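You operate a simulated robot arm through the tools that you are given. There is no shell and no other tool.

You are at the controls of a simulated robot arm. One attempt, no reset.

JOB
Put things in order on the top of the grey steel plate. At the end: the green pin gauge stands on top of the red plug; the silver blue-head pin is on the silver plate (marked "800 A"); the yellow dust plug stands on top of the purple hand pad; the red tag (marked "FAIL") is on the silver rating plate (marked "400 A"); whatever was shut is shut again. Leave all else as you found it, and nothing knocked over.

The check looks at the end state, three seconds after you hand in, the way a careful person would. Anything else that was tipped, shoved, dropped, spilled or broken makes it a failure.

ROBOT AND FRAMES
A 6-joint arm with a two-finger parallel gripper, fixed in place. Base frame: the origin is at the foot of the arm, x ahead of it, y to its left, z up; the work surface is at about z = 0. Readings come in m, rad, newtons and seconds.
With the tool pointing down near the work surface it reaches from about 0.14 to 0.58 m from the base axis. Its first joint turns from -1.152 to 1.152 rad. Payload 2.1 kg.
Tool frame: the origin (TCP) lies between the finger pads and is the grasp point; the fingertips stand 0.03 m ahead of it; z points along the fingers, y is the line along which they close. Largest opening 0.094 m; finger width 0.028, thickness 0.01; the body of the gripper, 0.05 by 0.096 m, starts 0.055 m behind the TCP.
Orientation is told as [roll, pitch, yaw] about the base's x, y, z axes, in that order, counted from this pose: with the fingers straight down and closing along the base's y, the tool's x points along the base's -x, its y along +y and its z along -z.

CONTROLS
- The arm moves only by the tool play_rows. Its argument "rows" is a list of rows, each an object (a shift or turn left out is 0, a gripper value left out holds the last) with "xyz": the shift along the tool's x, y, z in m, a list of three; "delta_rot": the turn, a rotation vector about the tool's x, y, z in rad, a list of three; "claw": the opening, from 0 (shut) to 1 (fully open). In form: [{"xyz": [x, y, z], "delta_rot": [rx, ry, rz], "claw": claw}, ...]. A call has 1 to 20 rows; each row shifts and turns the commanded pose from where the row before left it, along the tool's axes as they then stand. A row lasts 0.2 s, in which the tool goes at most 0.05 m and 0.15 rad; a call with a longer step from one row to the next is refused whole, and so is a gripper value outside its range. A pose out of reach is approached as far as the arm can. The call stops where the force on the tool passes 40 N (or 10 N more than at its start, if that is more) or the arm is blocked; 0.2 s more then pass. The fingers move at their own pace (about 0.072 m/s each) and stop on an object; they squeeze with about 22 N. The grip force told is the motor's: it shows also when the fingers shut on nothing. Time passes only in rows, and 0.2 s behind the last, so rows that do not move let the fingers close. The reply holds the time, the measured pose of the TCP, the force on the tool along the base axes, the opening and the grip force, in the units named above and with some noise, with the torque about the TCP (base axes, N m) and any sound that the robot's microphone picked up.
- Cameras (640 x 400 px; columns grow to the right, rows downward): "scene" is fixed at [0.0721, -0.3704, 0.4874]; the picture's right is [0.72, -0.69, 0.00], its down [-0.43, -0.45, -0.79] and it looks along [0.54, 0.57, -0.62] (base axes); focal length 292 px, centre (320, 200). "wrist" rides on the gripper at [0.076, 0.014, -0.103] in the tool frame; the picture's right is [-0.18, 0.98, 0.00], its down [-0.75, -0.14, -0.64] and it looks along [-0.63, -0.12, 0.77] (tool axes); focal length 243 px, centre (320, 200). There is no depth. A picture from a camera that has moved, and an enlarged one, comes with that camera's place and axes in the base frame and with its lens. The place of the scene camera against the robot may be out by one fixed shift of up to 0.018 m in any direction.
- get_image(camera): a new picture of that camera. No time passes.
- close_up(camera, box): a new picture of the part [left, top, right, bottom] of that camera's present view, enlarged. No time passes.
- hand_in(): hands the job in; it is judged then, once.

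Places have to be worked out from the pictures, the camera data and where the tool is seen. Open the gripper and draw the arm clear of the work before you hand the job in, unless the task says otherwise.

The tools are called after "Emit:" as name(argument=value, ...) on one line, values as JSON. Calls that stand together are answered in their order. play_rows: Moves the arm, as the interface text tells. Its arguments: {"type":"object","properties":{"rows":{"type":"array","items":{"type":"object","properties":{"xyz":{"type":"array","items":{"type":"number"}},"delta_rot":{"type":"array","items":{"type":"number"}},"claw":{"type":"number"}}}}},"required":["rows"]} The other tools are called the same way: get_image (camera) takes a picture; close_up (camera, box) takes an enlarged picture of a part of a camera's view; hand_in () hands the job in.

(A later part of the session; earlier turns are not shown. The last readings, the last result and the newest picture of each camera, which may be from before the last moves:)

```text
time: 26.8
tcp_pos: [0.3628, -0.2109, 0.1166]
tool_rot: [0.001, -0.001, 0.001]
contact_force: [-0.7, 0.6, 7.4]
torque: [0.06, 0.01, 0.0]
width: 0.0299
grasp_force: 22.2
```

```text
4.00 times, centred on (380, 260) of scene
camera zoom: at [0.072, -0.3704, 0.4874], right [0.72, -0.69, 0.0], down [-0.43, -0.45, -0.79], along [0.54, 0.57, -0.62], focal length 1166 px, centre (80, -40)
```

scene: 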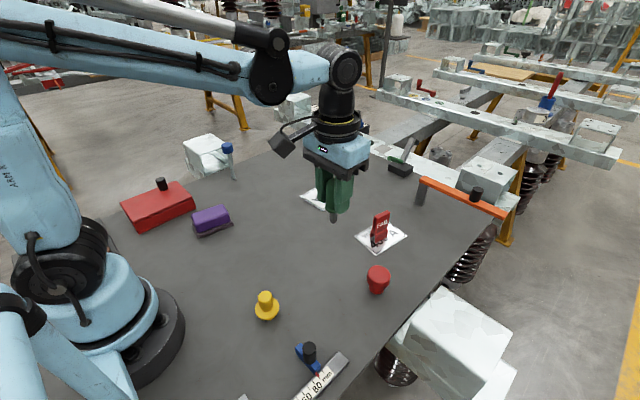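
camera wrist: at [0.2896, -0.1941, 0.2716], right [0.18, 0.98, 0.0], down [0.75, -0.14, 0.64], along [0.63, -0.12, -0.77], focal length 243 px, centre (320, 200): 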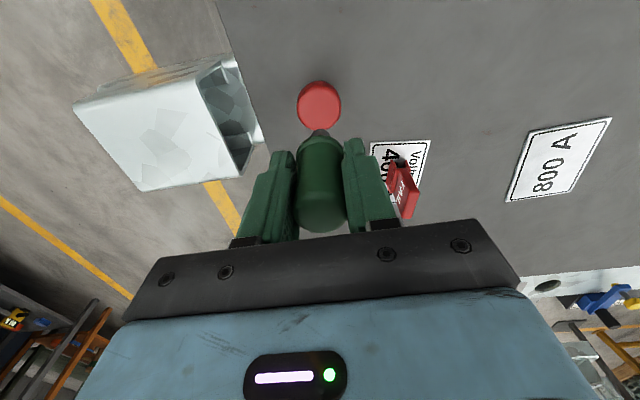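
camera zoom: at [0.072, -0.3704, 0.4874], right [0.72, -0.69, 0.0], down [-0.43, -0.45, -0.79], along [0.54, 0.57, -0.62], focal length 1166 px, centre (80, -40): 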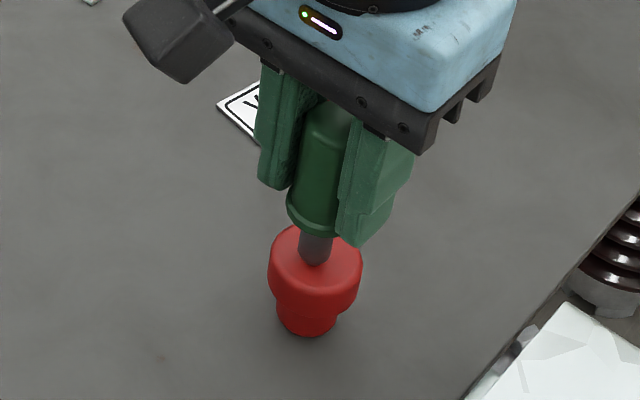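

Centred in both views. I'll open the fingers in steps.

Emit:
play_rows(rows=[{"xyz": [0, 0, -0.0003]}, {"claw": 0.36}, {"claw": 0.42}, {"claw": 0.55}, {"claw": 0.65}, {"claw": 0.65}])

Emit:
get_image(camera="wrist")

Emit:
close_up(camera="scene", box=[330, 210, 430, 310])

```text
time: 28.2
tcp_pos: [0.3627, -0.2109, 0.116]
tool_rot: [0.002, 0.0, 0.002]
contact_force: [0.1, -0.4, 0.2]
torque: [-0.05, 0.0, -0.01]
width: 0.0609
grasp_force: 0.0
```

```text
taken
camera wrist: at [0.2868, -0.1954, 0.2195], right [0.18, 0.98, 0.0], down [0.75, -0.14, 0.64], along [0.63, -0.12, -0.77], focal length 243 px, centre (320, 200)
```

wrist: 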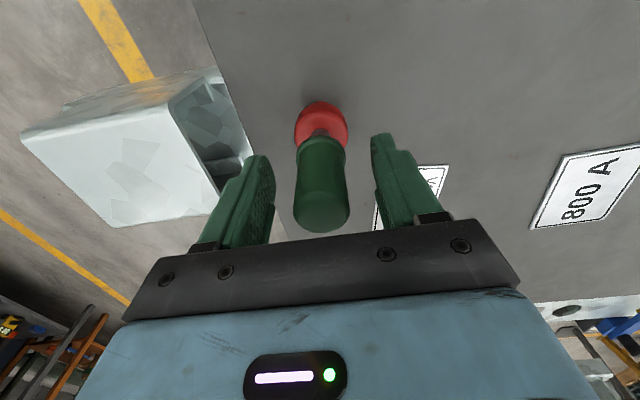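

```text
4.00 times, centred on (380, 260) of scene
camera zoom: at [0.0721, -0.3704, 0.4874], right [0.72, -0.69, 0.0], down [-0.43, -0.45, -0.79], along [0.54, 0.57, -0.62], focal length 1166 px, centre (80, -40)
```

zoom: 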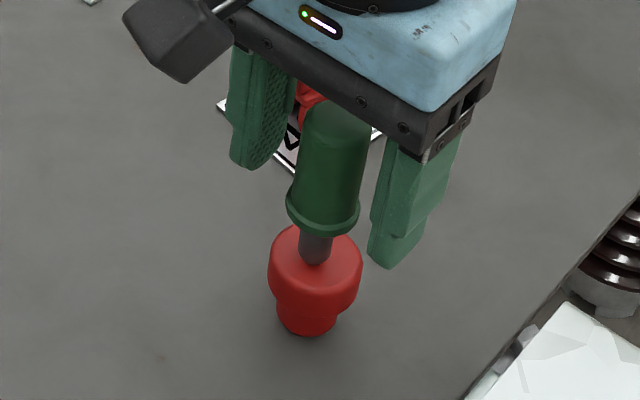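

The green gauge stands by itself on the red plug. I'll rise straight up well clear of it, then move over toward the yellow plug.

Emit:
play_rows(rows=[{"xyz": [0, 0, -0.01]}, {"xyz": [0, 0, -0.025]}, {"xyz": [0, 0, -0.035]}, {"xyz": [0, 0, -0.035]}, {"xyz": [0.01, 0.005, 0]}, {"xyz": [0.03, 0.02, 0]}, {"xyz": [0.03, 0.02, 0]}, {"xyz": [0.03, 0.02, 0]}, {"xyz": [0.03, 0.015, 0]}, {"xyz": [0, 0, 0]}])

Emit:
get_image(camera="wrist")

Emit:
get_image(camera="scene")

```text
time: 30.4
tcp_pos: [0.233, -0.1301, 0.2219]
tool_rot: [0.0, -0.003, 0.002]
contact_force: [-0.6, -0.3, -0.2]
torque: [0.04, -0.01, 0.02]
width: 0.061
grasp_force: 0.1
```

```text
taken
camera wrist: at [0.1567, -0.1162, 0.3237], right [0.18, 0.98, 0.0], down [0.75, -0.14, 0.64], along [0.63, -0.12, -0.77], focal length 243 px, centre (320, 200)
```

wrist: 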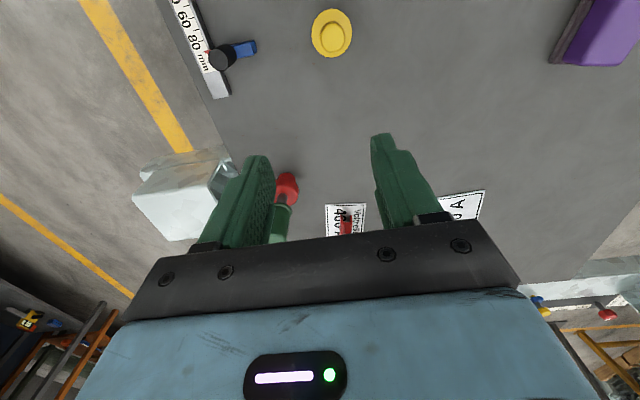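

```text
taken
```

scene: 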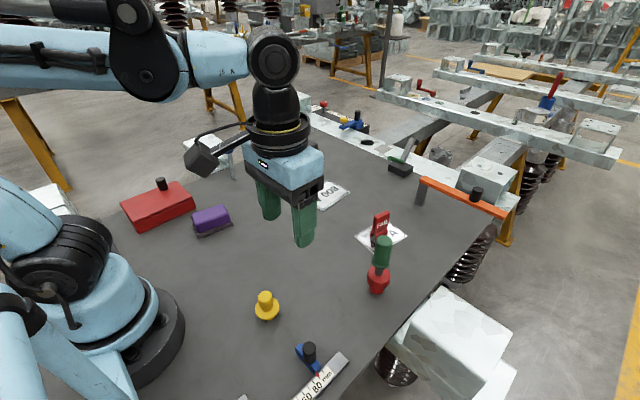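

Emit:
close_up(camera="wrist", box=[270, 0, 390, 80])

Emit:
close_up(camera="scene", box=[220, 270, 320, 340])

Emit:
close_up(camera="scene", box=[340, 200, 420, 310])

```text
5.00 times, centred on (330, 40) of wrist
camera zoom: at [0.1567, -0.1162, 0.3237], right [0.18, 0.98, 0.0], down [0.75, -0.14, 0.64], along [0.63, -0.12, -0.77], focal length 1213 px, centre (270, 1000)
```

zoom: 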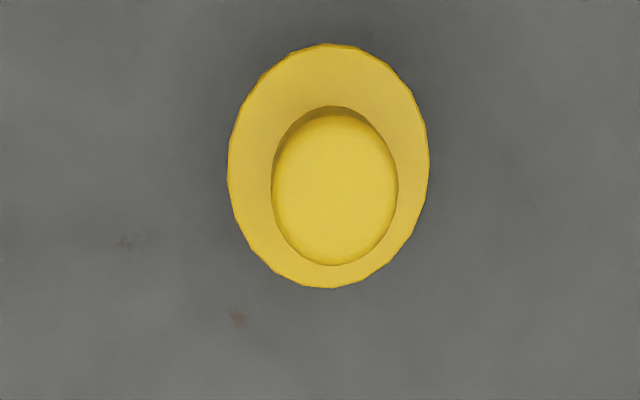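

```text
5.71 times, centred on (270, 305) of scene
camera zoom: at [0.072, -0.3704, 0.4874], right [0.72, -0.69, 0.0], down [-0.43, -0.45, -0.79], along [0.54, 0.57, -0.62], focal length 1666 px, centre (606, -400)
```

zoom: 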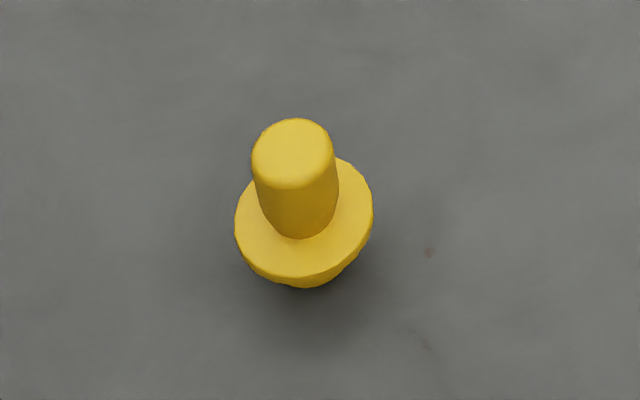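

```text
3.64 times, centred on (380, 255) of scene
camera zoom: at [0.072, -0.3704, 0.4874], right [0.72, -0.69, 0.0], down [-0.43, -0.45, -0.79], along [0.54, 0.57, -0.62], focal length 1060 px, centre (102, 0)
```

zoom: 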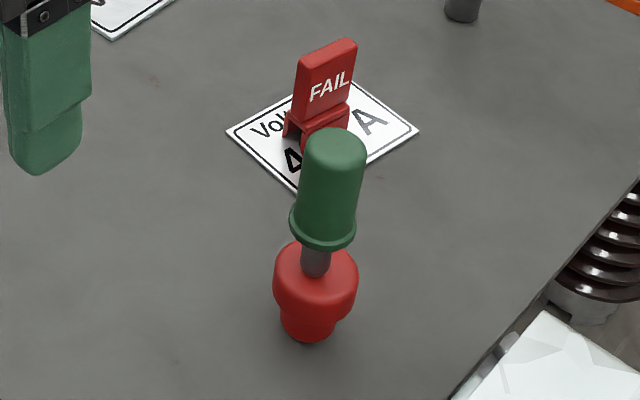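

The yellow dust plug is at about (0.188, -0.110). Its knob is about 0.024 m wide with the top near z≈0.05, and the flange is at about z≈0.015. I'll move above it.

Emit:
play_rows(rows=[{"xyz": [0.015, 0.0066, 0.01]}, {"xyz": [0.015, 0.0066, 0.03]}, {"xyz": [0.015, 0.0066, 0.03]}, {"xyz": [0, 0, 0.03]}, {"xyz": [0, 0, 0]}])

Emit:
get_image(camera="wrist")

Emit:
close_up(camera="wrist", box=[260, 60, 380, 180])

Emit:
get_image(camera="scene")

```text
time: 31.6
tcp_pos: [0.1878, -0.1118, 0.1198]
tool_rot: [0.003, -0.002, 0.0]
contact_force: [0.0, -0.2, -0.5]
torque: [0.02, -0.01, 0.02]
width: 0.0611
grasp_force: 0.2
```

```text
taken
camera wrist: at [0.1118, -0.0961, 0.2232], right [0.18, 0.98, 0.0], down [0.75, -0.14, 0.64], along [0.63, -0.12, -0.77], focal length 243 px, centre (320, 200)
```

wrist: 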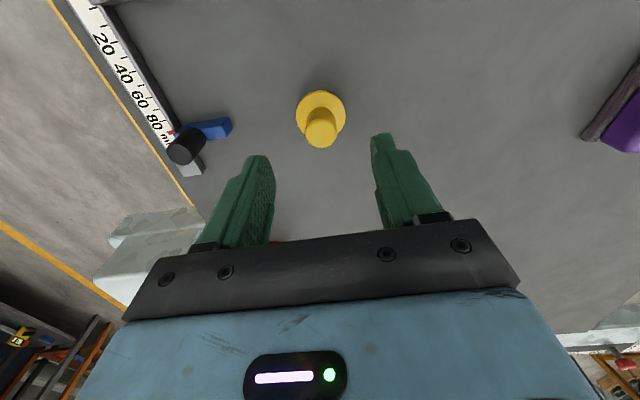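

```text
3.33 times, centred on (320, 120) of wrist
camera zoom: at [0.1118, -0.0961, 0.2232], right [0.18, 0.98, 0.0], down [0.75, -0.14, 0.64], along [0.63, -0.12, -0.77], focal length 809 px, centre (320, 467)
```

zoom: 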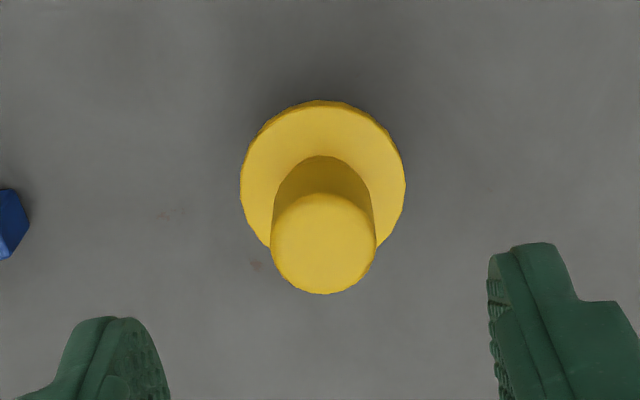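

```text
taken
```

scene: 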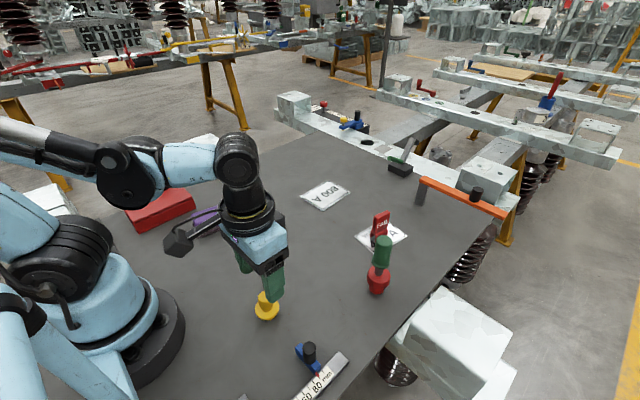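

The knob top is at z≈0.053 and the flange at about 0.018, with the centre at (0.188, -0.110). I'll descend to TCP z≈0.055 so the fingertips stay above the flange.

Emit:
play_rows(rows=[{"xyz": [0, 0.0005, 0.02]}, {"xyz": [0, 0, 0.02]}, {"xyz": [0, 0, 0.015]}, {"xyz": [0, 0, 0.01]}, {"xyz": [0, 0, 0]}])

Emit:
get_image(camera="wrist")

Emit:
close_up(camera="scene", box=[210, 230, 330, 340])

```text
time: 32.8
tcp_pos: [0.1876, -0.1103, 0.0576]
tool_rot: [0.001, -0.003, -0.001]
contact_force: [1.0, -0.2, 0.0]
torque: [-0.02, 0.01, 0.01]
width: 0.061
grasp_force: 0.0
```

```text
taken
camera wrist: at [0.1121, -0.0953, 0.1589], right [0.18, 0.98, 0.0], down [0.75, -0.14, 0.64], along [0.63, -0.12, -0.77], focal length 243 px, centre (320, 200)
```

wrist: 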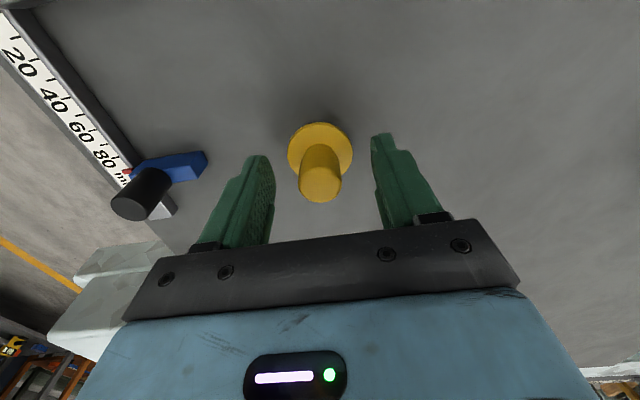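

```text
3.64 times, centred on (270, 285) of scene
camera zoom: at [0.072, -0.3704, 0.4874], right [0.72, -0.69, 0.0], down [-0.43, -0.45, -0.79], along [0.54, 0.57, -0.62], focal length 1060 px, centre (502, -109)
```

zoom: 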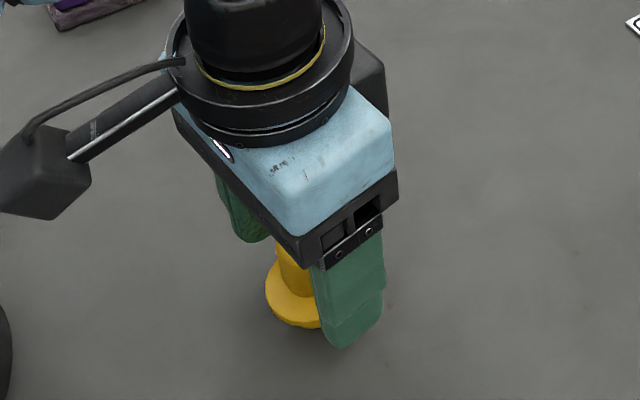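

The knob is centred between the fingers. I'll close on it.

Emit:
play_rows(rows=[{"xyz": [0, 0, 0.001], "claw": 0.45}, {"claw": 0.35}, {"claw": 0.25}, {"claw": 0.15}, {"claw": 0.0}, {"claw": 0.0}])

Emit:
get_image(camera="wrist")

```text
time: 34.2
tcp_pos: [0.1882, -0.1095, 0.0553]
tool_rot: [0.001, -0.003, 0.002]
contact_force: [-0.4, 0.1, -0.2]
torque: [0.0, 0.03, 0.0]
width: 0.0225
grasp_force: 21.6
```

```text
taken
camera wrist: at [0.112, -0.0952, 0.1579], right [0.18, 0.98, 0.0], down [0.75, -0.14, 0.64], along [0.63, -0.12, -0.77], focal length 243 px, centre (320, 200)
```

wrist: 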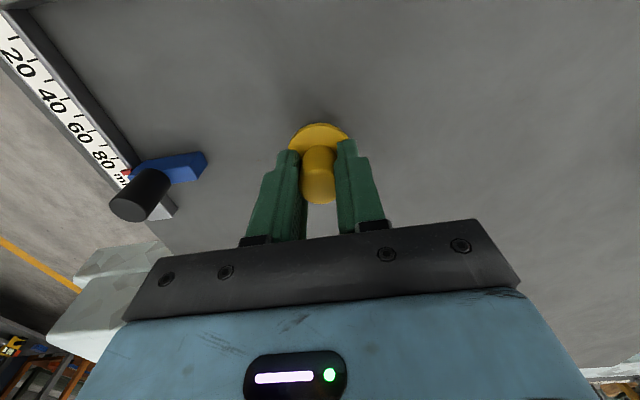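

The knob is held (0.0225 m), with the plug's foot 0.055 m below the TCP. I'll lift and swing toward the purple pad for a view.

Emit:
play_rows(rows=[{"xyz": [0, 0, -0.01]}, {"xyz": [0, 0, -0.03]}, {"xyz": [0, 0, -0.04]}, {"xyz": [0, 0, -0.04]}, {"xyz": [0, 0, -0.03]}, {"xyz": [-0.005, 0.03, 0]}, {"xyz": [-0.005, 0.035, 0]}, {"xyz": [-0.005, 0.035, 0]}, {"xyz": [0, 0.035, 0]}, {"xyz": [0, 0.035, 0]}, {"xyz": [0, 0.03, 0]}, {"xyz": [0, 0, 0]}])

Emit:
get_image(camera="wrist")

Emit:
get_image(camera="scene")

```text
time: 36.8
tcp_pos: [0.2032, 0.0897, 0.2059]
tool_rot: [0.003, -0.001, 0.002]
contact_force: [0.0, 0.1, 0.1]
torque: [-0.02, 0.0, -0.01]
width: 0.0002
grasp_force: 22.1
```

```text
taken
camera wrist: at [0.1261, 0.1048, 0.3086], right [0.18, 0.98, 0.0], down [0.75, -0.14, 0.64], along [0.63, -0.12, -0.77], focal length 243 px, centre (320, 200)
```

wrist: 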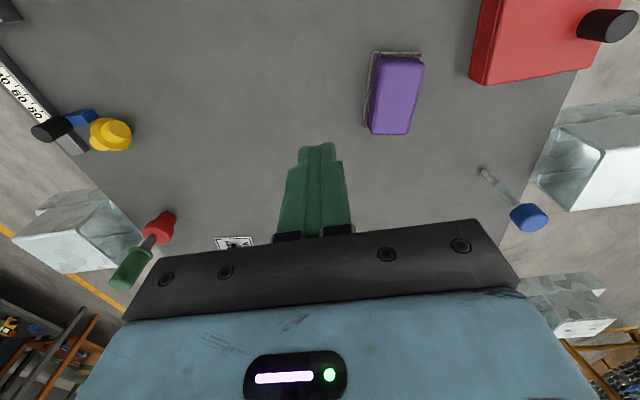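

```text
taken
```

scene: 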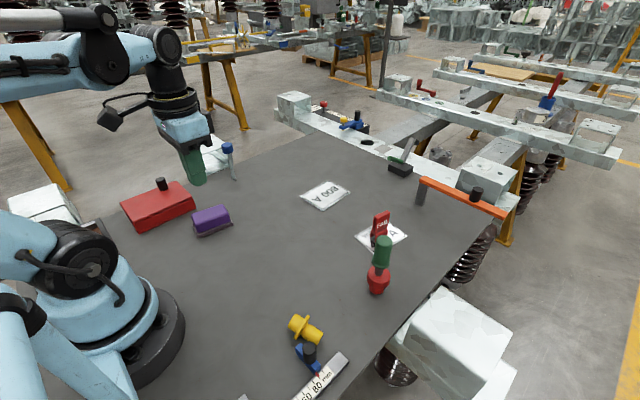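

The yellow plug slipped out of the grip during the lift: the width now reads 0 and the plug is lying on the plate near the blue slider. I'll check its pose and whether the slider moved before recovering it.

Emit:
close_up(camera="scene", box=[240, 290, 380, 400])

Emit:
close_up(camera="wrist", box=[0, 50, 200, 190])

Emit:
close_up(camera="scene", box=[260, 310, 340, 370])

```text
3.64 times, centred on (310, 345) of scene
camera zoom: at [0.0721, -0.3704, 0.4874], right [0.72, -0.69, 0.0], down [-0.43, -0.45, -0.79], along [0.54, 0.57, -0.62], focal length 1060 px, centre (356, -327)
```

zoom: 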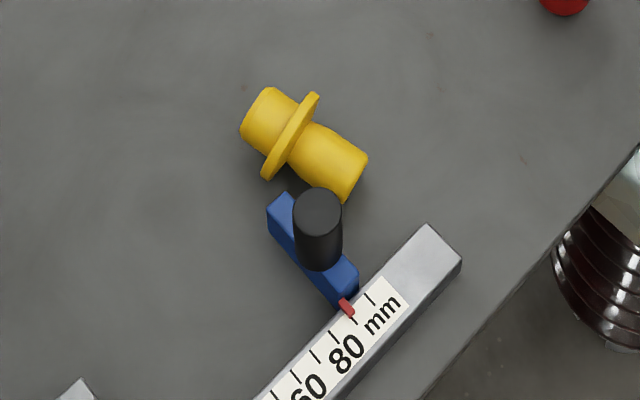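

```text
2.86 times, centred on (100, 120) of wrist
camera zoom: at [0.1261, 0.1048, 0.3086], right [0.18, 0.98, 0.0], down [0.75, -0.14, 0.64], along [0.63, -0.12, -0.77], focal length 693 px, centre (949, 429)
```

zoom: 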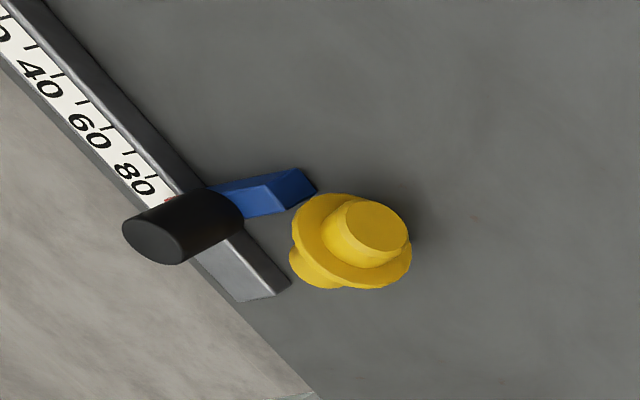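

```text
6.67 times, centred on (300, 340) of scene
camera zoom: at [0.0721, -0.3704, 0.4874], right [0.72, -0.69, 0.0], down [-0.43, -0.45, -0.79], along [0.54, 0.57, -0.62], focal length 1943 px, centre (453, -733)
```

zoom: 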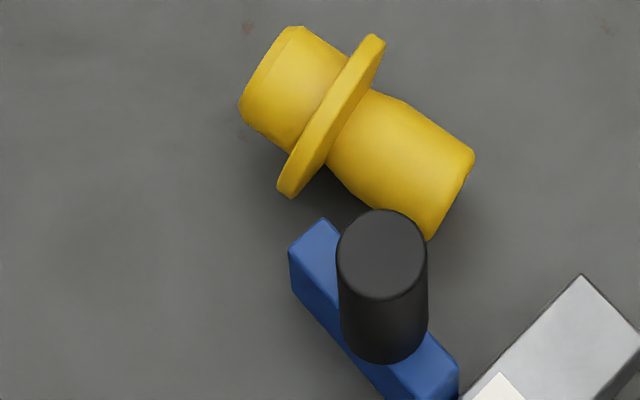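

The slider's mark reads the same as at the start, so it hasn't been disturbed. The plug lies at about (0.206, -0.183) with its knob pointing towards -y and slightly +x. I'll go back above it at a safe height, with the fingers open, to measure its pose.

Emit:
play_rows(rows=[{"xyz": [0, -0.03, -0.01], "claw": 0.5}, {"xyz": [0, -0.035, 0]}, {"xyz": [0, -0.035, 0]}, {"xyz": [0, -0.035, 0]}, {"xyz": [0, -0.035, 0]}, {"xyz": [0, -0.035, 0]}, {"xyz": [0, -0.035, 0]}, {"xyz": [0, -0.025, 0]}, {"xyz": [0, 0, 0]}])

Emit:
get_image(camera="wrist")

Emit:
get_image(camera="scene")

```text
time: 38.8
tcp_pos: [0.2038, -0.1765, 0.2152]
tool_rot: [0.0, -0.001, 0.002]
contact_force: [-0.5, -0.1, 0.2]
torque: [-0.03, -0.03, 0.0]
width: 0.0468
grasp_force: 0.0
```

```text
taken
camera wrist: at [0.1272, -0.1612, 0.318], right [0.18, 0.98, 0.0], down [0.75, -0.14, 0.64], along [0.63, -0.12, -0.77], focal length 243 px, centre (320, 200)
```

wrist: 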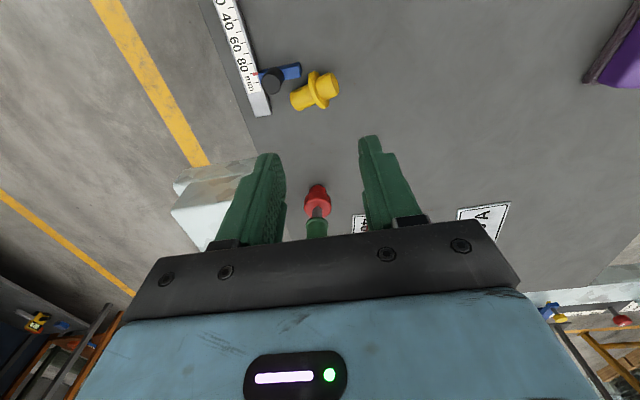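

```text
taken
```

scene: 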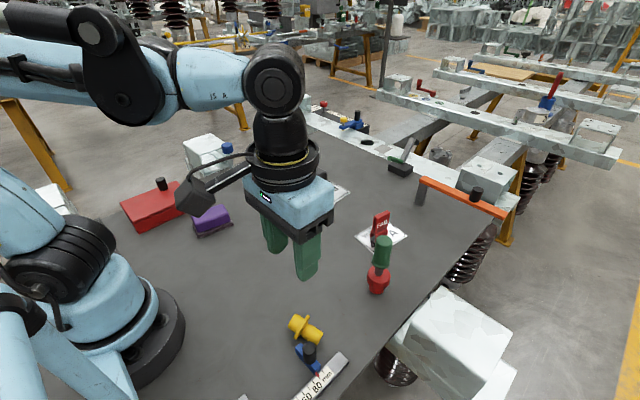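

Emit:
close_up(camera="wrist", box=[240, 40, 360, 130])

```text
4.44 times, centred on (300, 85) of wrist
camera zoom: at [0.1272, -0.1612, 0.318], right [0.18, 0.98, 0.0], down [0.75, -0.14, 0.64], along [0.63, -0.12, -0.77], focal length 1078 px, centre (409, 711)
```

zoom: 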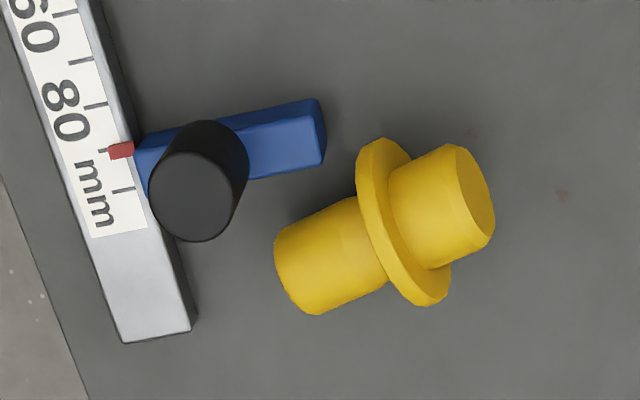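

The plug lies clear of the slider, with its flange centre at about (0.208, -0.179) and its axis angle near -1.30 rad. Before choosing a regrasp, I'll look closely at the finger shape to understand why the plug slipped.

Emit:
close_up(camera="scene", box=[230, 160, 350, 290])

Emit:
close_up(camera="wrist", box=[200, 120, 440, 260])

Emit:
close_up(camera="scene", box=[100, 160, 250, 260])

```text
3.08 times, centred on (290, 225) of scene
camera zoom: at [0.072, -0.3704, 0.4874], right [0.72, -0.69, 0.0], down [-0.43, -0.45, -0.79], along [0.54, 0.57, -0.62], focal length 897 px, centre (412, 123)
```

zoom: 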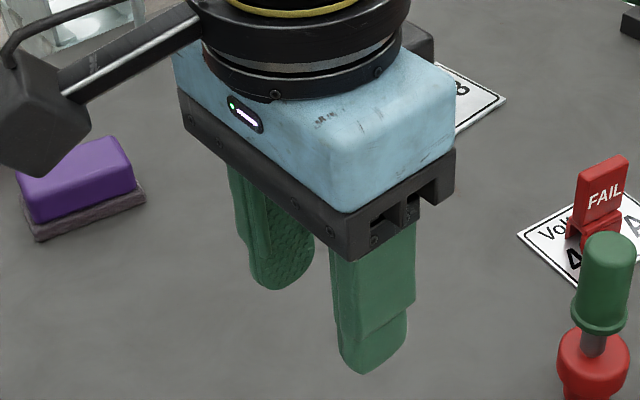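

```text
2.67 times, centred on (320, 190) of wrist
camera zoom: at [0.1272, -0.1612, 0.318], right [0.18, 0.98, 0.0], down [0.75, -0.14, 0.64], along [0.63, -0.12, -0.77], focal length 647 px, centre (320, 227)
```

zoom: 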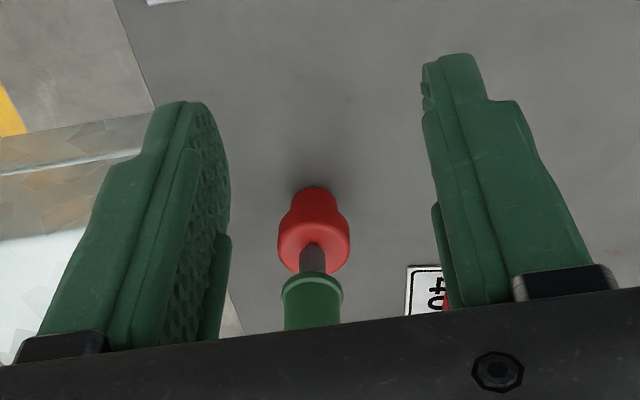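

```text
4.00 times, centred on (175, 210) of scene
camera zoom: at [0.072, -0.3704, 0.4874], right [0.72, -0.69, 0.0], down [-0.43, -0.45, -0.79], along [0.54, 0.57, -0.62], focal length 1166 px, centre (900, 160)
```

zoom: 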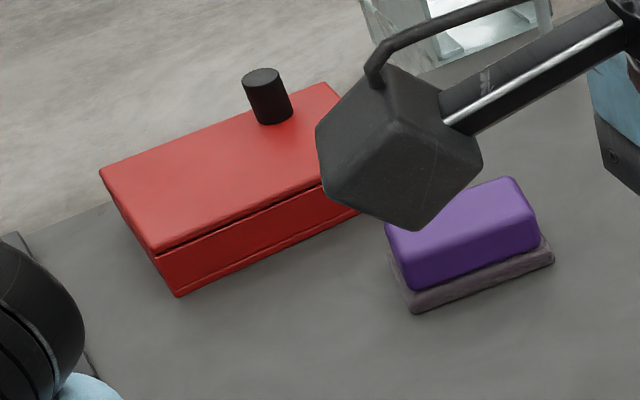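

The fingers look fine, so I'll plan a two-stage recovery: shift the plug to open space, then regrasp its knob with a tilted tool so I can swing it upright. First I'll go to clear space at height and test whether the needed yaw is reachable.

Emit:
play_rows(rows=[{"xyz": [-0.02, 0.03, -0.01]}, {"xyz": [-0.025, 0.035, -0.01]}, {"xyz": [-0.025, 0.035, -0.01]}, {"xyz": [-0.025, 0.035, -0.01]}, {"xyz": [-0.02, 0.03, 0]}, {"delta_rot": [0, 0, -0.14]}, {"delta_rot": [0, 0, -0.145]}, {"delta_rot": [0, 0, -0.145]}, {"delta_rot": [0, 0, -0.145]}, {"delta_rot": [0, 0, -0.145]}, {"delta_rot": [0, 0, -0.145]}, {"delta_rot": [0, 0, -0.145]}, {"delta_rot": [0, 0, -0.14]}, {"delta_rot": [0, 0, -0.14]}, {"delta_rot": [0, 0, -0.14]}, {"delta_rot": [0, 0, -0.14]}, {"delta_rot": [0, 0, 0]}])

Emit:
get_image(camera="scene")

```text
time: 42.4
tcp_pos: [0.3173, -0.0102, 0.2556]
tool_rot: [-0.001, -0.002, 1.572]
contact_force: [-0.3, -0.7, 0.3]
torque: [-0.02, -0.01, 0.01]
width: 0.0469
grasp_force: 0.1
```

```text
taken
```

scene: 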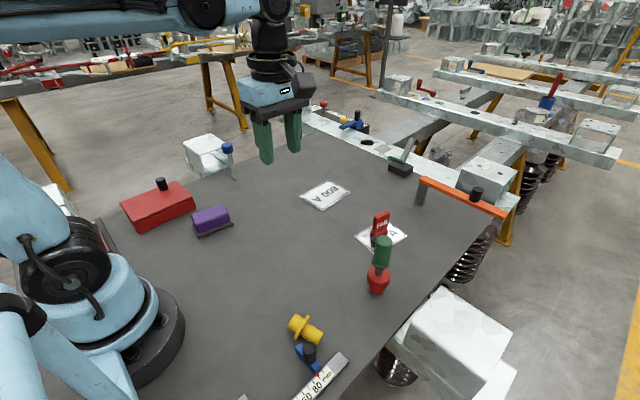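

Yaw 1.57 is reachable. Now I'll test the first tilt (-0.87 rad about tool y) here in free air.

Emit:
play_rows(rows=[{"delta_rot": [0, -0.145, 0]}, {"delta_rot": [0, -0.145, 0]}, {"delta_rot": [0, -0.145, 0]}, {"delta_rot": [0, -0.145, 0]}, {"delta_rot": [0, -0.145, 0]}, {"delta_rot": [0, -0.145, 0]}, {"delta_rot": [0, 0, 0]}])

Emit:
get_image(camera="scene")

```text
time: 44.0
tcp_pos: [0.3173, -0.0117, 0.2571]
tool_rot: [-0.004, -0.873, 1.575]
contact_force: [0.1, -0.6, -0.5]
torque: [0.02, 0.0, -0.02]
width: 0.0468
grasp_force: 0.1
```

```text
taken
```

scene: 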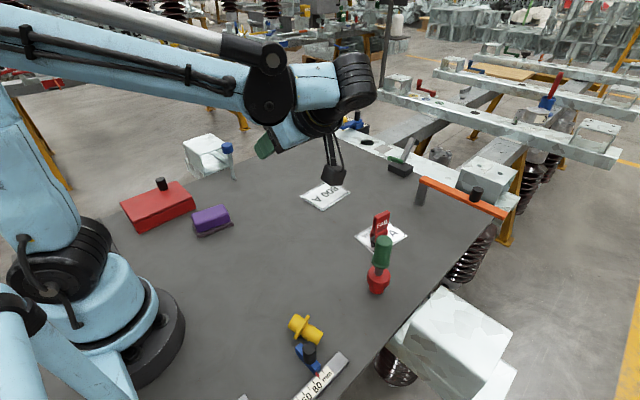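

That tilt works. Now the opposite tilt, up to +0.95 rad.

Emit:
play_rows(rows=[{"delta_rot": [0, 0.14, 0]}, {"delta_rot": [0, 0.14, 0]}, {"delta_rot": [0, 0.14, 0]}, {"delta_rot": [0, 0.14, 0]}, {"delta_rot": [0, 0.14, 0]}, {"delta_rot": [0, 0.14, 0]}, {"delta_rot": [0, 0.14, 0]}, {"delta_rot": [0, 0.14, 0]}, {"delta_rot": [0, 0.14, 0]}, {"delta_rot": [0, 0.14, 0]}, {"delta_rot": [0, 0.14, 0]}, {"delta_rot": [0, 0.14, 0]}, {"delta_rot": [0, 0.14, 0]}, {"delta_rot": [0, 0, 0]}])

Emit:
get_image(camera="scene")

```text
time: 47.0
tcp_pos: [0.3175, -0.0105, 0.2559]
tool_rot: [-0.003, 0.949, 1.566]
contact_force: [0.0, -0.3, 0.1]
torque: [-0.02, 0.0, -0.03]
width: 0.0469
grasp_force: 0.1
```

```text
taken
```

scene: 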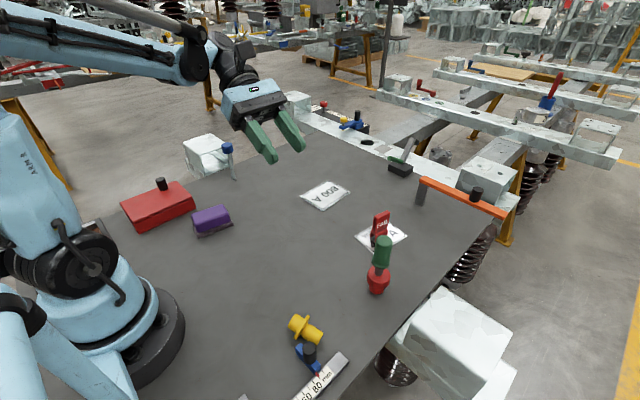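

Both tilts are reachable here. I'll go back to vertical and turn the yaw toward -1.30 to grip the plug's short end across its axis, clear of the slider.

Emit:
play_rows(rows=[{"delta_rot": [0, -0.136, 0]}, {"delta_rot": [0, -0.136, 0]}, {"delta_rot": [0, -0.136, 0]}, {"delta_rot": [0, -0.136, 0]}, {"delta_rot": [0, -0.136, 0]}, {"delta_rot": [0, -0.136, 0]}, {"delta_rot": [0, -0.134, 0]}, {"delta_rot": [0, 0, 0.145]}, {"delta_rot": [0, 0, 0.145]}, {"delta_rot": [0, 0, 0.145]}, {"delta_rot": [0, 0, 0.145]}, {"delta_rot": [0, 0, 0.145]}, {"delta_rot": [0, 0, 0.145]}, {"delta_rot": [0, 0, 0.145]}, {"delta_rot": [0, 0, 0.145]}, {"delta_rot": [0, 0, 0.145]}, {"delta_rot": [0, 0, 0.145]}, {"delta_rot": [0, 0, 0]}])

Emit:
play_rows(rows=[{"delta_rot": [0, 0, 0.14]}, {"delta_rot": [0, 0, 0.14]}, {"delta_rot": [0, 0, 0.14]}, {"delta_rot": [0, 0, 0.14]}, {"delta_rot": [0, 0, 0.14]}, {"delta_rot": [0, 0, 0.14]}, {"delta_rot": [0, 0, 0.14]}, {"delta_rot": [0, 0, 0.14]}, {"delta_rot": [0, 0, 0.14]}, {"delta_rot": [0, 0, 0.14]}, {"delta_rot": [0, 0, 0]}])

```text
time: 50.8
tcp_pos: [0.3177, -0.0102, 0.2555]
tool_rot: [0.002, -0.003, 0.118]
contact_force: [0.3, 0.4, 0.0]
torque: [0.03, -0.02, -0.03]
width: 0.047
grasp_force: 0.0
```

```text
time: 53.2
tcp_pos: [0.3187, -0.0106, 0.2561]
tool_rot: [0.002, 0.002, -1.282]
contact_force: [-0.2, -1.0, 0.0]
torque: [0.04, -0.03, 0.01]
width: 0.0471
grasp_force: 0.1
```

Yaw is now -1.28. I'll move over the plug's short end at (0.2035, -0.162), at z≈0.15, and look.

Emit:
play_rows(rows=[{"xyz": [-0.0161, -0.0218, 0.01]}, {"xyz": [-0.0161, -0.0218, 0.015]}, {"xyz": [-0.0161, -0.0218, 0.015]}, {"xyz": [-0.0161, -0.0218, 0.015]}, {"xyz": [-0.0161, -0.0218, 0.015]}, {"xyz": [-0.0161, -0.0218, 0.015]}, {"xyz": [-0.0161, -0.0218, 0.02]}, {"xyz": [0, 0, 0]}])

Emit:
get_image(camera="wrist")

Emit:
close_up(camera="wrist", box=[250, 40, 400, 170])

Emit:
get_image(camera="scene")

```text
time: 55.0
tcp_pos: [0.2042, -0.1624, 0.1509]
tool_rot: [0.002, 0.003, -1.279]
contact_force: [-0.6, 0.1, 0.0]
torque: [0.01, -0.03, 0.03]
width: 0.0469
grasp_force: 0.0
```

```text
taken
camera wrist: at [0.1963, -0.0844, 0.253], right [0.99, 0.11, 0.0], down [0.08, -0.76, 0.64], along [0.07, -0.64, -0.77], focal length 243 px, centre (320, 200)
```

wrist: 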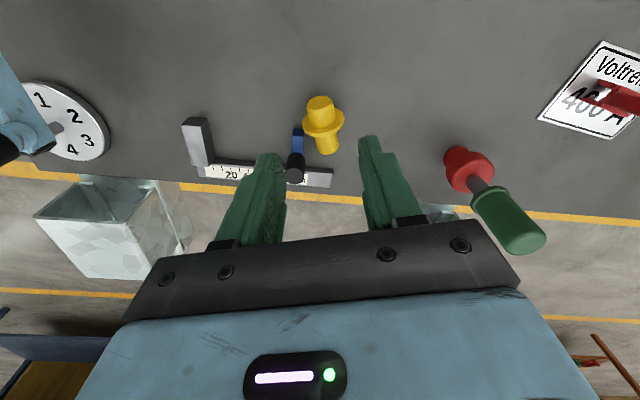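

```text
3.08 times, centred on (325, 105) of wrist
camera zoom: at [0.1963, -0.0844, 0.253], right [0.99, 0.11, 0.0], down [0.08, -0.76, 0.64], along [0.07, -0.64, -0.77], focal length 746 px, centre (305, 492)
```

zoom: 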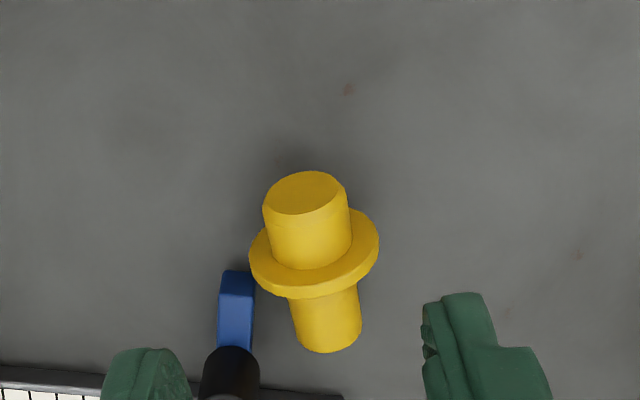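

```text
taken
```

scene: 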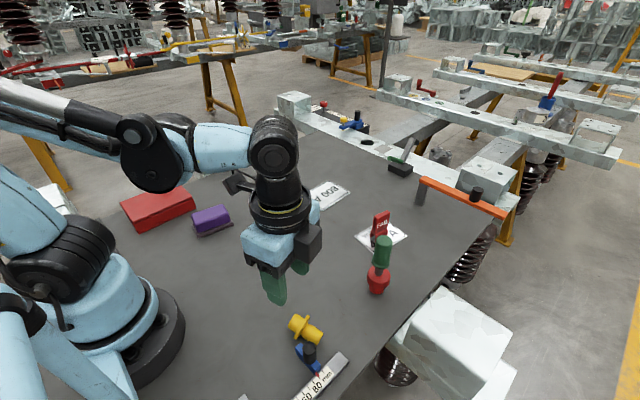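

The plug's pose agrees with before: flange at (0.208, -0.178), axis about -1.31 rad. I'll shift slightly so the fingers clear the flange and descend to z≈0.044 around the short end.

Emit:
play_rows(rows=[{"xyz": [0.0033, -0.0003, 0.02], "delta_rot": [0, 0, 0.024]}, {"xyz": [0, 0, 0.03]}, {"xyz": [0, 0, 0.03]}, {"xyz": [0, 0, 0.015]}, {"xyz": [0, 0, 0]}])

Emit:
get_image(camera="wrist")

Emit:
close_up(camera="scene", box=[240, 260, 360, 380])

```text
time: 56.2
tcp_pos: [0.2026, -0.1594, 0.0561]
tool_rot: [0.002, 0.0, -1.304]
contact_force: [-0.6, 0.2, 0.3]
torque: [-0.02, -0.03, -0.02]
width: 0.0468
grasp_force: 0.1
```

```text
taken
camera wrist: at [0.1964, -0.0815, 0.1581], right [1.0, 0.08, 0.0], down [0.06, -0.77, 0.64], along [0.05, -0.64, -0.77], focal length 243 px, centre (320, 200)
```

wrist: 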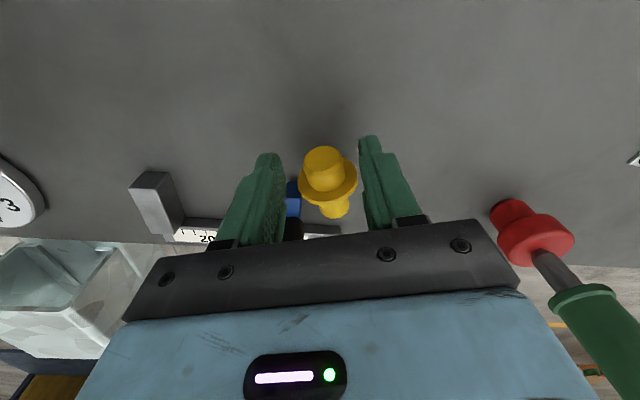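

```text
3.33 times, centred on (300, 320) of scene
camera zoom: at [0.072, -0.3704, 0.4874], right [0.72, -0.69, 0.0], down [-0.43, -0.45, -0.79], along [0.54, 0.57, -0.62], focal length 972 px, centre (387, -200)
```

zoom: 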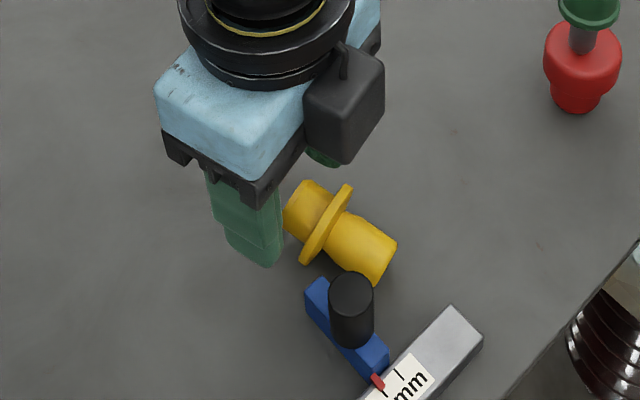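

Emit:
close_up(camera="wrist", box=[240, 120, 410, 250])

```text
3.08 times, centred on (325, 185) of wrist
camera zoom: at [0.1964, -0.0815, 0.1581], right [1.0, 0.08, 0.0], down [0.06, -0.77, 0.64], along [0.05, -0.64, -0.77], focal length 746 px, centre (305, 246)
```

zoom: 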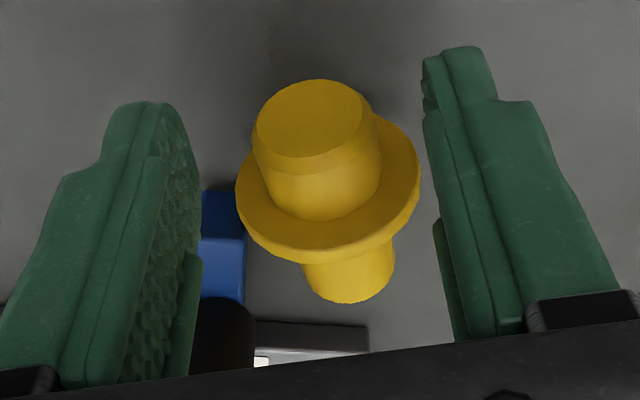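

The end of the plug lines up as planned. I'll go down the last 12 mm and close gently.

Emit:
play_rows(rows=[{"xyz": [0, 0, 0.008]}, {"xyz": [0, 0, 0.004]}, {"claw": 0.4}, {"claw": 0.3}, {"claw": 0.2}, {"claw": 0.1}, {"claw": 0.0}, {"claw": 0.0}])

Emit:
get_image(camera="wrist")

Emit:
close_up(camera="scene", box=[240, 260, 360, 380])

```text
time: 58.0
tcp_pos: [0.204, -0.159, 0.0444]
tool_rot: [0.002, 0.003, -1.303]
contact_force: [0.5, -0.2, 0.5]
torque: [0.03, 0.0, 0.02]
width: 0.0241
grasp_force: 21.4
```

```text
taken
camera wrist: at [0.1965, -0.0812, 0.1467], right [1.0, 0.08, 0.0], down [0.06, -0.77, 0.64], along [0.05, -0.64, -0.77], focal length 243 px, centre (320, 200)
```

wrist: 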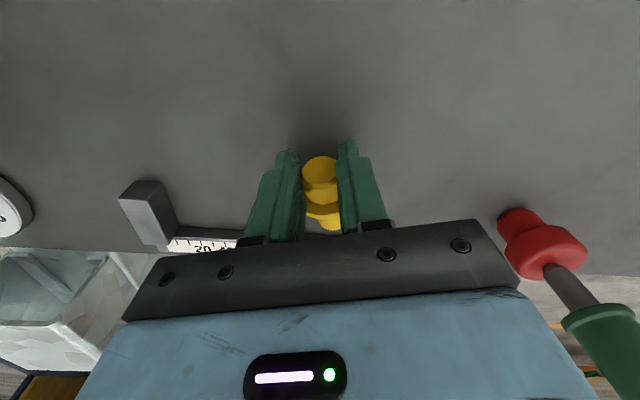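

```text
3.33 times, centred on (300, 320) of scene
camera zoom: at [0.0721, -0.3704, 0.4874], right [0.72, -0.69, 0.0], down [-0.43, -0.45, -0.79], along [0.54, 0.57, -0.62], focal length 972 px, centre (387, -200)
```

zoom: 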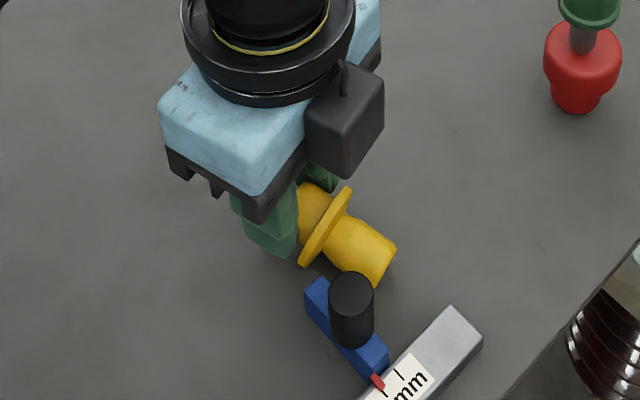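

The short end is held (0.0241 m) and the slider is untouched. I'll lift slowly by a couple of centimetres, draw back along the axis away from the slider, and check the grip.

Emit:
play_rows(rows=[{"xyz": [0, 0, -0.003]}, {"xyz": [0, 0, -0.005]}, {"xyz": [0.003, 0, -0.006]}, {"xyz": [0.006, 0, -0.006]}, {"xyz": [0.01, 0, 0]}, {"xyz": [0.01, 0, 0]}, {"xyz": [0.01, 0, 0]}, {"xyz": [0, 0, 0]}])

Emit:
get_image(camera="wrist")

Emit:
close_up(camera="scene", box=[240, 240, 360, 380])

```text
time: 59.8
tcp_pos: [0.1924, -0.1208, 0.0634]
tool_rot: [0.002, 0.003, -1.303]
contact_force: [0.6, 0.7, 0.2]
torque: [0.02, 0.0, 0.02]
width: 0.0239
grasp_force: 22.3
```

```text
taken
camera wrist: at [0.1861, -0.0428, 0.1667], right [1.0, 0.08, 0.0], down [0.06, -0.77, 0.64], along [0.05, -0.64, -0.77], focal length 243 px, centre (320, 200)
```

wrist: 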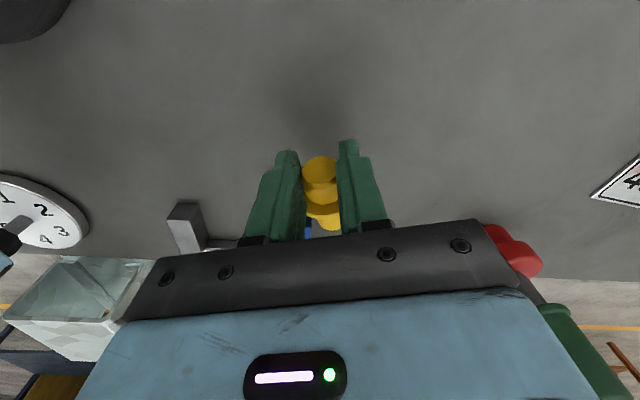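

```text
2.86 times, centred on (300, 310) of scene
camera zoom: at [0.0721, -0.3704, 0.4874], right [0.72, -0.69, 0.0], down [-0.43, -0.45, -0.79], along [0.54, 0.57, -0.62], focal length 833 px, centre (377, -114)
```

zoom: 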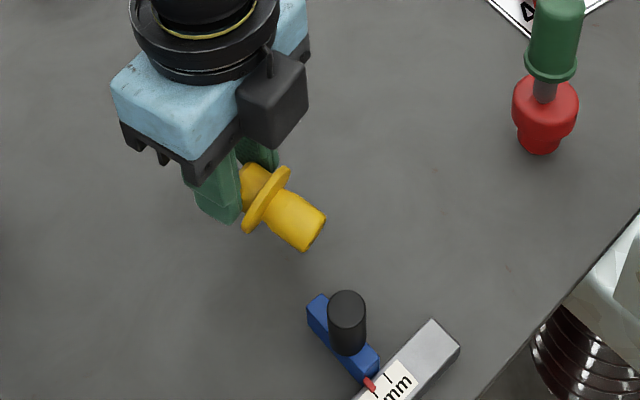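

The plug is held firmly. I'll carry it slowly to the open area near (0.32, 0.01), turning it so the knob points along -y.

Emit:
play_rows(rows=[{"xyz": [0.006, 0.01, -0.003]}, {"xyz": [0.0115, 0.0195, 0]}, {"xyz": [0.0115, 0.0195, 0]}, {"xyz": [0.0115, 0.0195, 0]}, {"xyz": [0.0115, 0.0195, 0]}, {"xyz": [0.0115, 0.0195, 0]}, {"xyz": [0.0115, 0.0195, 0]}, {"xyz": [0.0115, 0.0195, 0]}, {"xyz": [0.0059, 0.0112, 0]}, {"delta_rot": [0, 0, 0.08]}, {"delta_rot": [0, 0, 0.1]}, {"delta_rot": [0, 0, 0.087]}, {"delta_rot": [0, 0, 0]}])

Emit:
get_image(camera="wrist")

Emit:
get_image(camera="scene")

```text
time: 62.6
tcp_pos: [0.3203, 0.0101, 0.0676]
tool_rot: [0.001, 0.002, -1.571]
contact_force: [1.4, -0.1, 0.5]
torque: [0.0, 0.0, 0.02]
width: 0.0242
grasp_force: 21.8
```

```text
taken
camera wrist: at [0.3346, 0.0863, 0.1698], right [0.98, -0.18, 0.0], down [-0.14, -0.75, 0.64], along [-0.12, -0.63, -0.77], focal length 243 px, centre (320, 200)
```

wrist: 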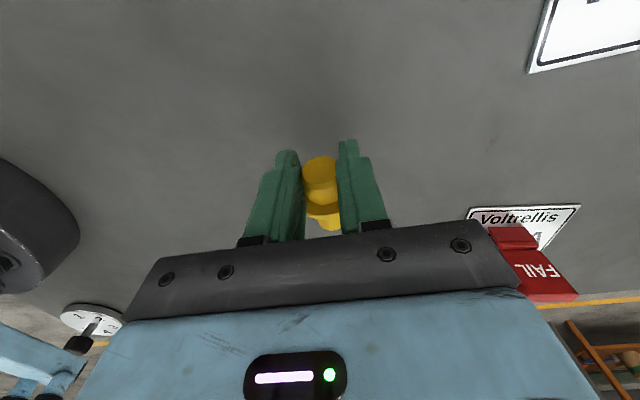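

```text
taken
```

scene: 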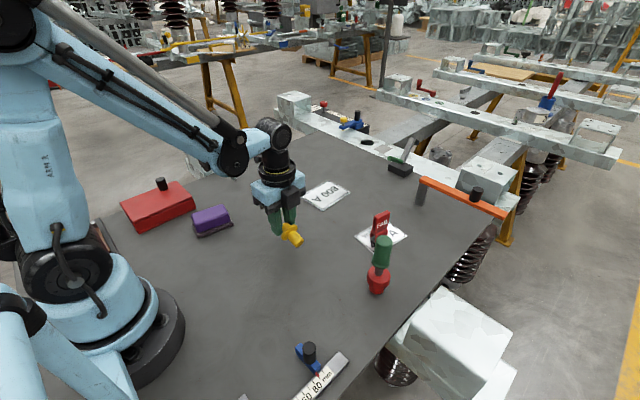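

Still held at 0.024 m. I'll lower it to the plate and release.

Emit:
play_rows(rows=[{"xyz": [0, 0, 0.008]}, {"xyz": [0, 0, 0.008]}, {"xyz": [0, 0, 0.004]}, {"xyz": [0, 0, 0.002]}, {"xyz": [0, 0, 0]}])

```text
time: 63.8
tcp_pos: [0.3213, 0.0097, 0.0448]
tool_rot: [0.001, 0.001, -1.572]
contact_force: [0.3, -1.1, 0.7]
torque: [0.03, 0.01, 0.0]
width: 0.0239
grasp_force: 21.6
```

Emit:
play_rows(rows=[{"xyz": [0, 0, 0.0005]}, {"claw": 0.32}, {"claw": 0.38}, {"claw": 0.48}, {"claw": 0.5}, {"claw": 0.5}])

Emit:
get_image(camera="wrist")

Emit:
close_up(camera="scene", box=[230, 170, 350, 280])

```text
time: 65.2
tcp_pos: [0.3204, 0.0098, 0.0446]
tool_rot: [0.002, 0.002, -1.571]
contact_force: [-0.4, 0.7, 0.3]
torque: [-0.04, 0.01, 0.0]
width: 0.0471
grasp_force: 0.1
```

```text
taken
camera wrist: at [0.3342, 0.0864, 0.1473], right [0.98, -0.18, 0.0], down [-0.14, -0.75, 0.64], along [-0.12, -0.63, -0.77], focal length 243 px, centre (320, 200)
```

wrist: 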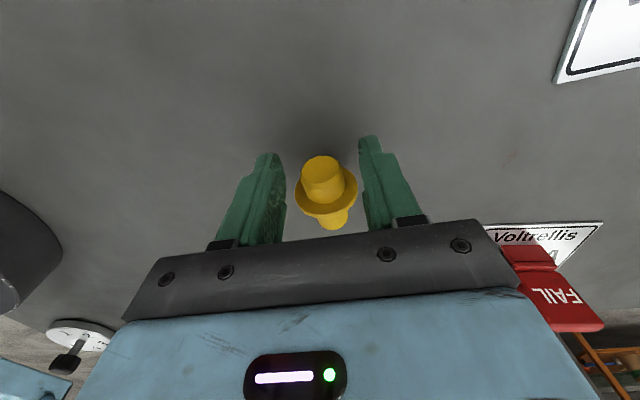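

```text
3.64 times, centred on (290, 225) of scene
camera zoom: at [0.0721, -0.3704, 0.4874], right [0.72, -0.69, 0.0], down [-0.43, -0.45, -0.79], along [0.54, 0.57, -0.62], focal length 1060 px, centre (429, 109)
```

zoom: 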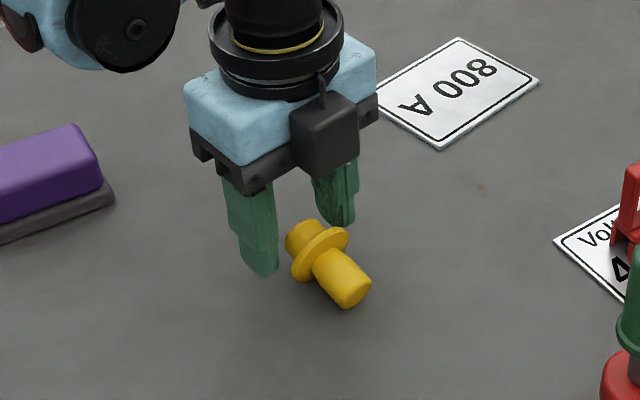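

The plug lies in the open with its knob pointing along -y. I'll rise and turn the gripper by π so the camera is on the knob side for the tilted grasp.

Emit:
play_rows(rows=[{"xyz": [0, 0, -0.01]}, {"xyz": [0, 0, -0.03]}, {"xyz": [0, 0, -0.04]}, {"xyz": [0, 0, -0.04]}, {"xyz": [0, 0, -0.03], "delta_rot": [0, 0, -0.14]}, {"delta_rot": [0, 0, -0.145]}, {"delta_rot": [0, 0, -0.145]}, {"delta_rot": [0, 0, -0.145]}, {"delta_rot": [0, 0, -0.145]}, {"delta_rot": [0, 0, -0.145]}, {"delta_rot": [0, 0, -0.145]}, {"delta_rot": [0, 0, -0.145]}, {"delta_rot": [0, 0, -0.145]}, {"delta_rot": [0, 0, -0.145]}, {"delta_rot": [0, 0, -0.145]}, {"delta_rot": [0, 0, -0.145]}, {"delta_rot": [0, 0, -0.145]}, {"delta_rot": [0, 0, -0.145]}, {"delta_rot": [0, 0, -0.145]}, {"delta_rot": [0, 0, -0.145]}])

Emit:
play_rows(rows=[{"delta_rot": [0, 0, -0.145]}, {"delta_rot": [0, 0, -0.145]}, {"delta_rot": [0, 0, -0.145]}, {"delta_rot": [0, 0, -0.145]}, {"delta_rot": [0, 0, -0.125]}, {"xyz": [0.03, 0, 0]}, {"xyz": [0, 0, 0]}])

Emit:
get_image(camera="wrist")

```text
time: 69.4
tcp_pos: [0.3196, 0.0105, 0.194]
tool_rot: [0.001, -0.003, 0.749]
contact_force: [0.5, 0.2, -0.1]
torque: [-0.01, 0.0, 0.05]
width: 0.0472
grasp_force: 0.0
```

```text
time: 71.0
tcp_pos: [0.316, -0.0206, 0.1948]
tool_rot: [-0.002, -0.002, 1.453]
contact_force: [0.1, 0.2, -0.2]
torque: [0.01, -0.02, -0.01]
width: 0.0469
grasp_force: 0.0
```

```text
taken
camera wrist: at [0.2931, -0.0937, 0.297], right [-0.95, 0.3, 0.0], down [0.23, 0.73, 0.64], along [0.19, 0.61, -0.77], focal length 243 px, centre (320, 200)
```

wrist: 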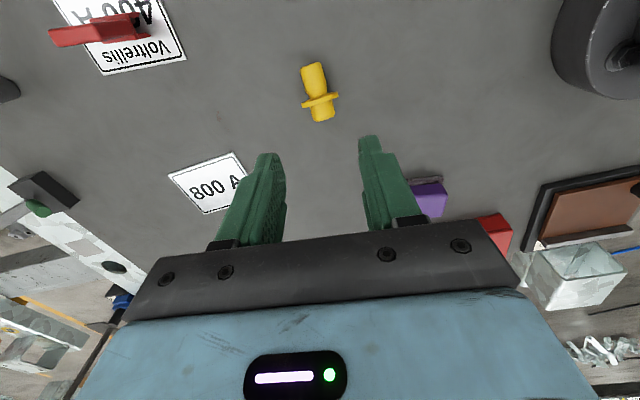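

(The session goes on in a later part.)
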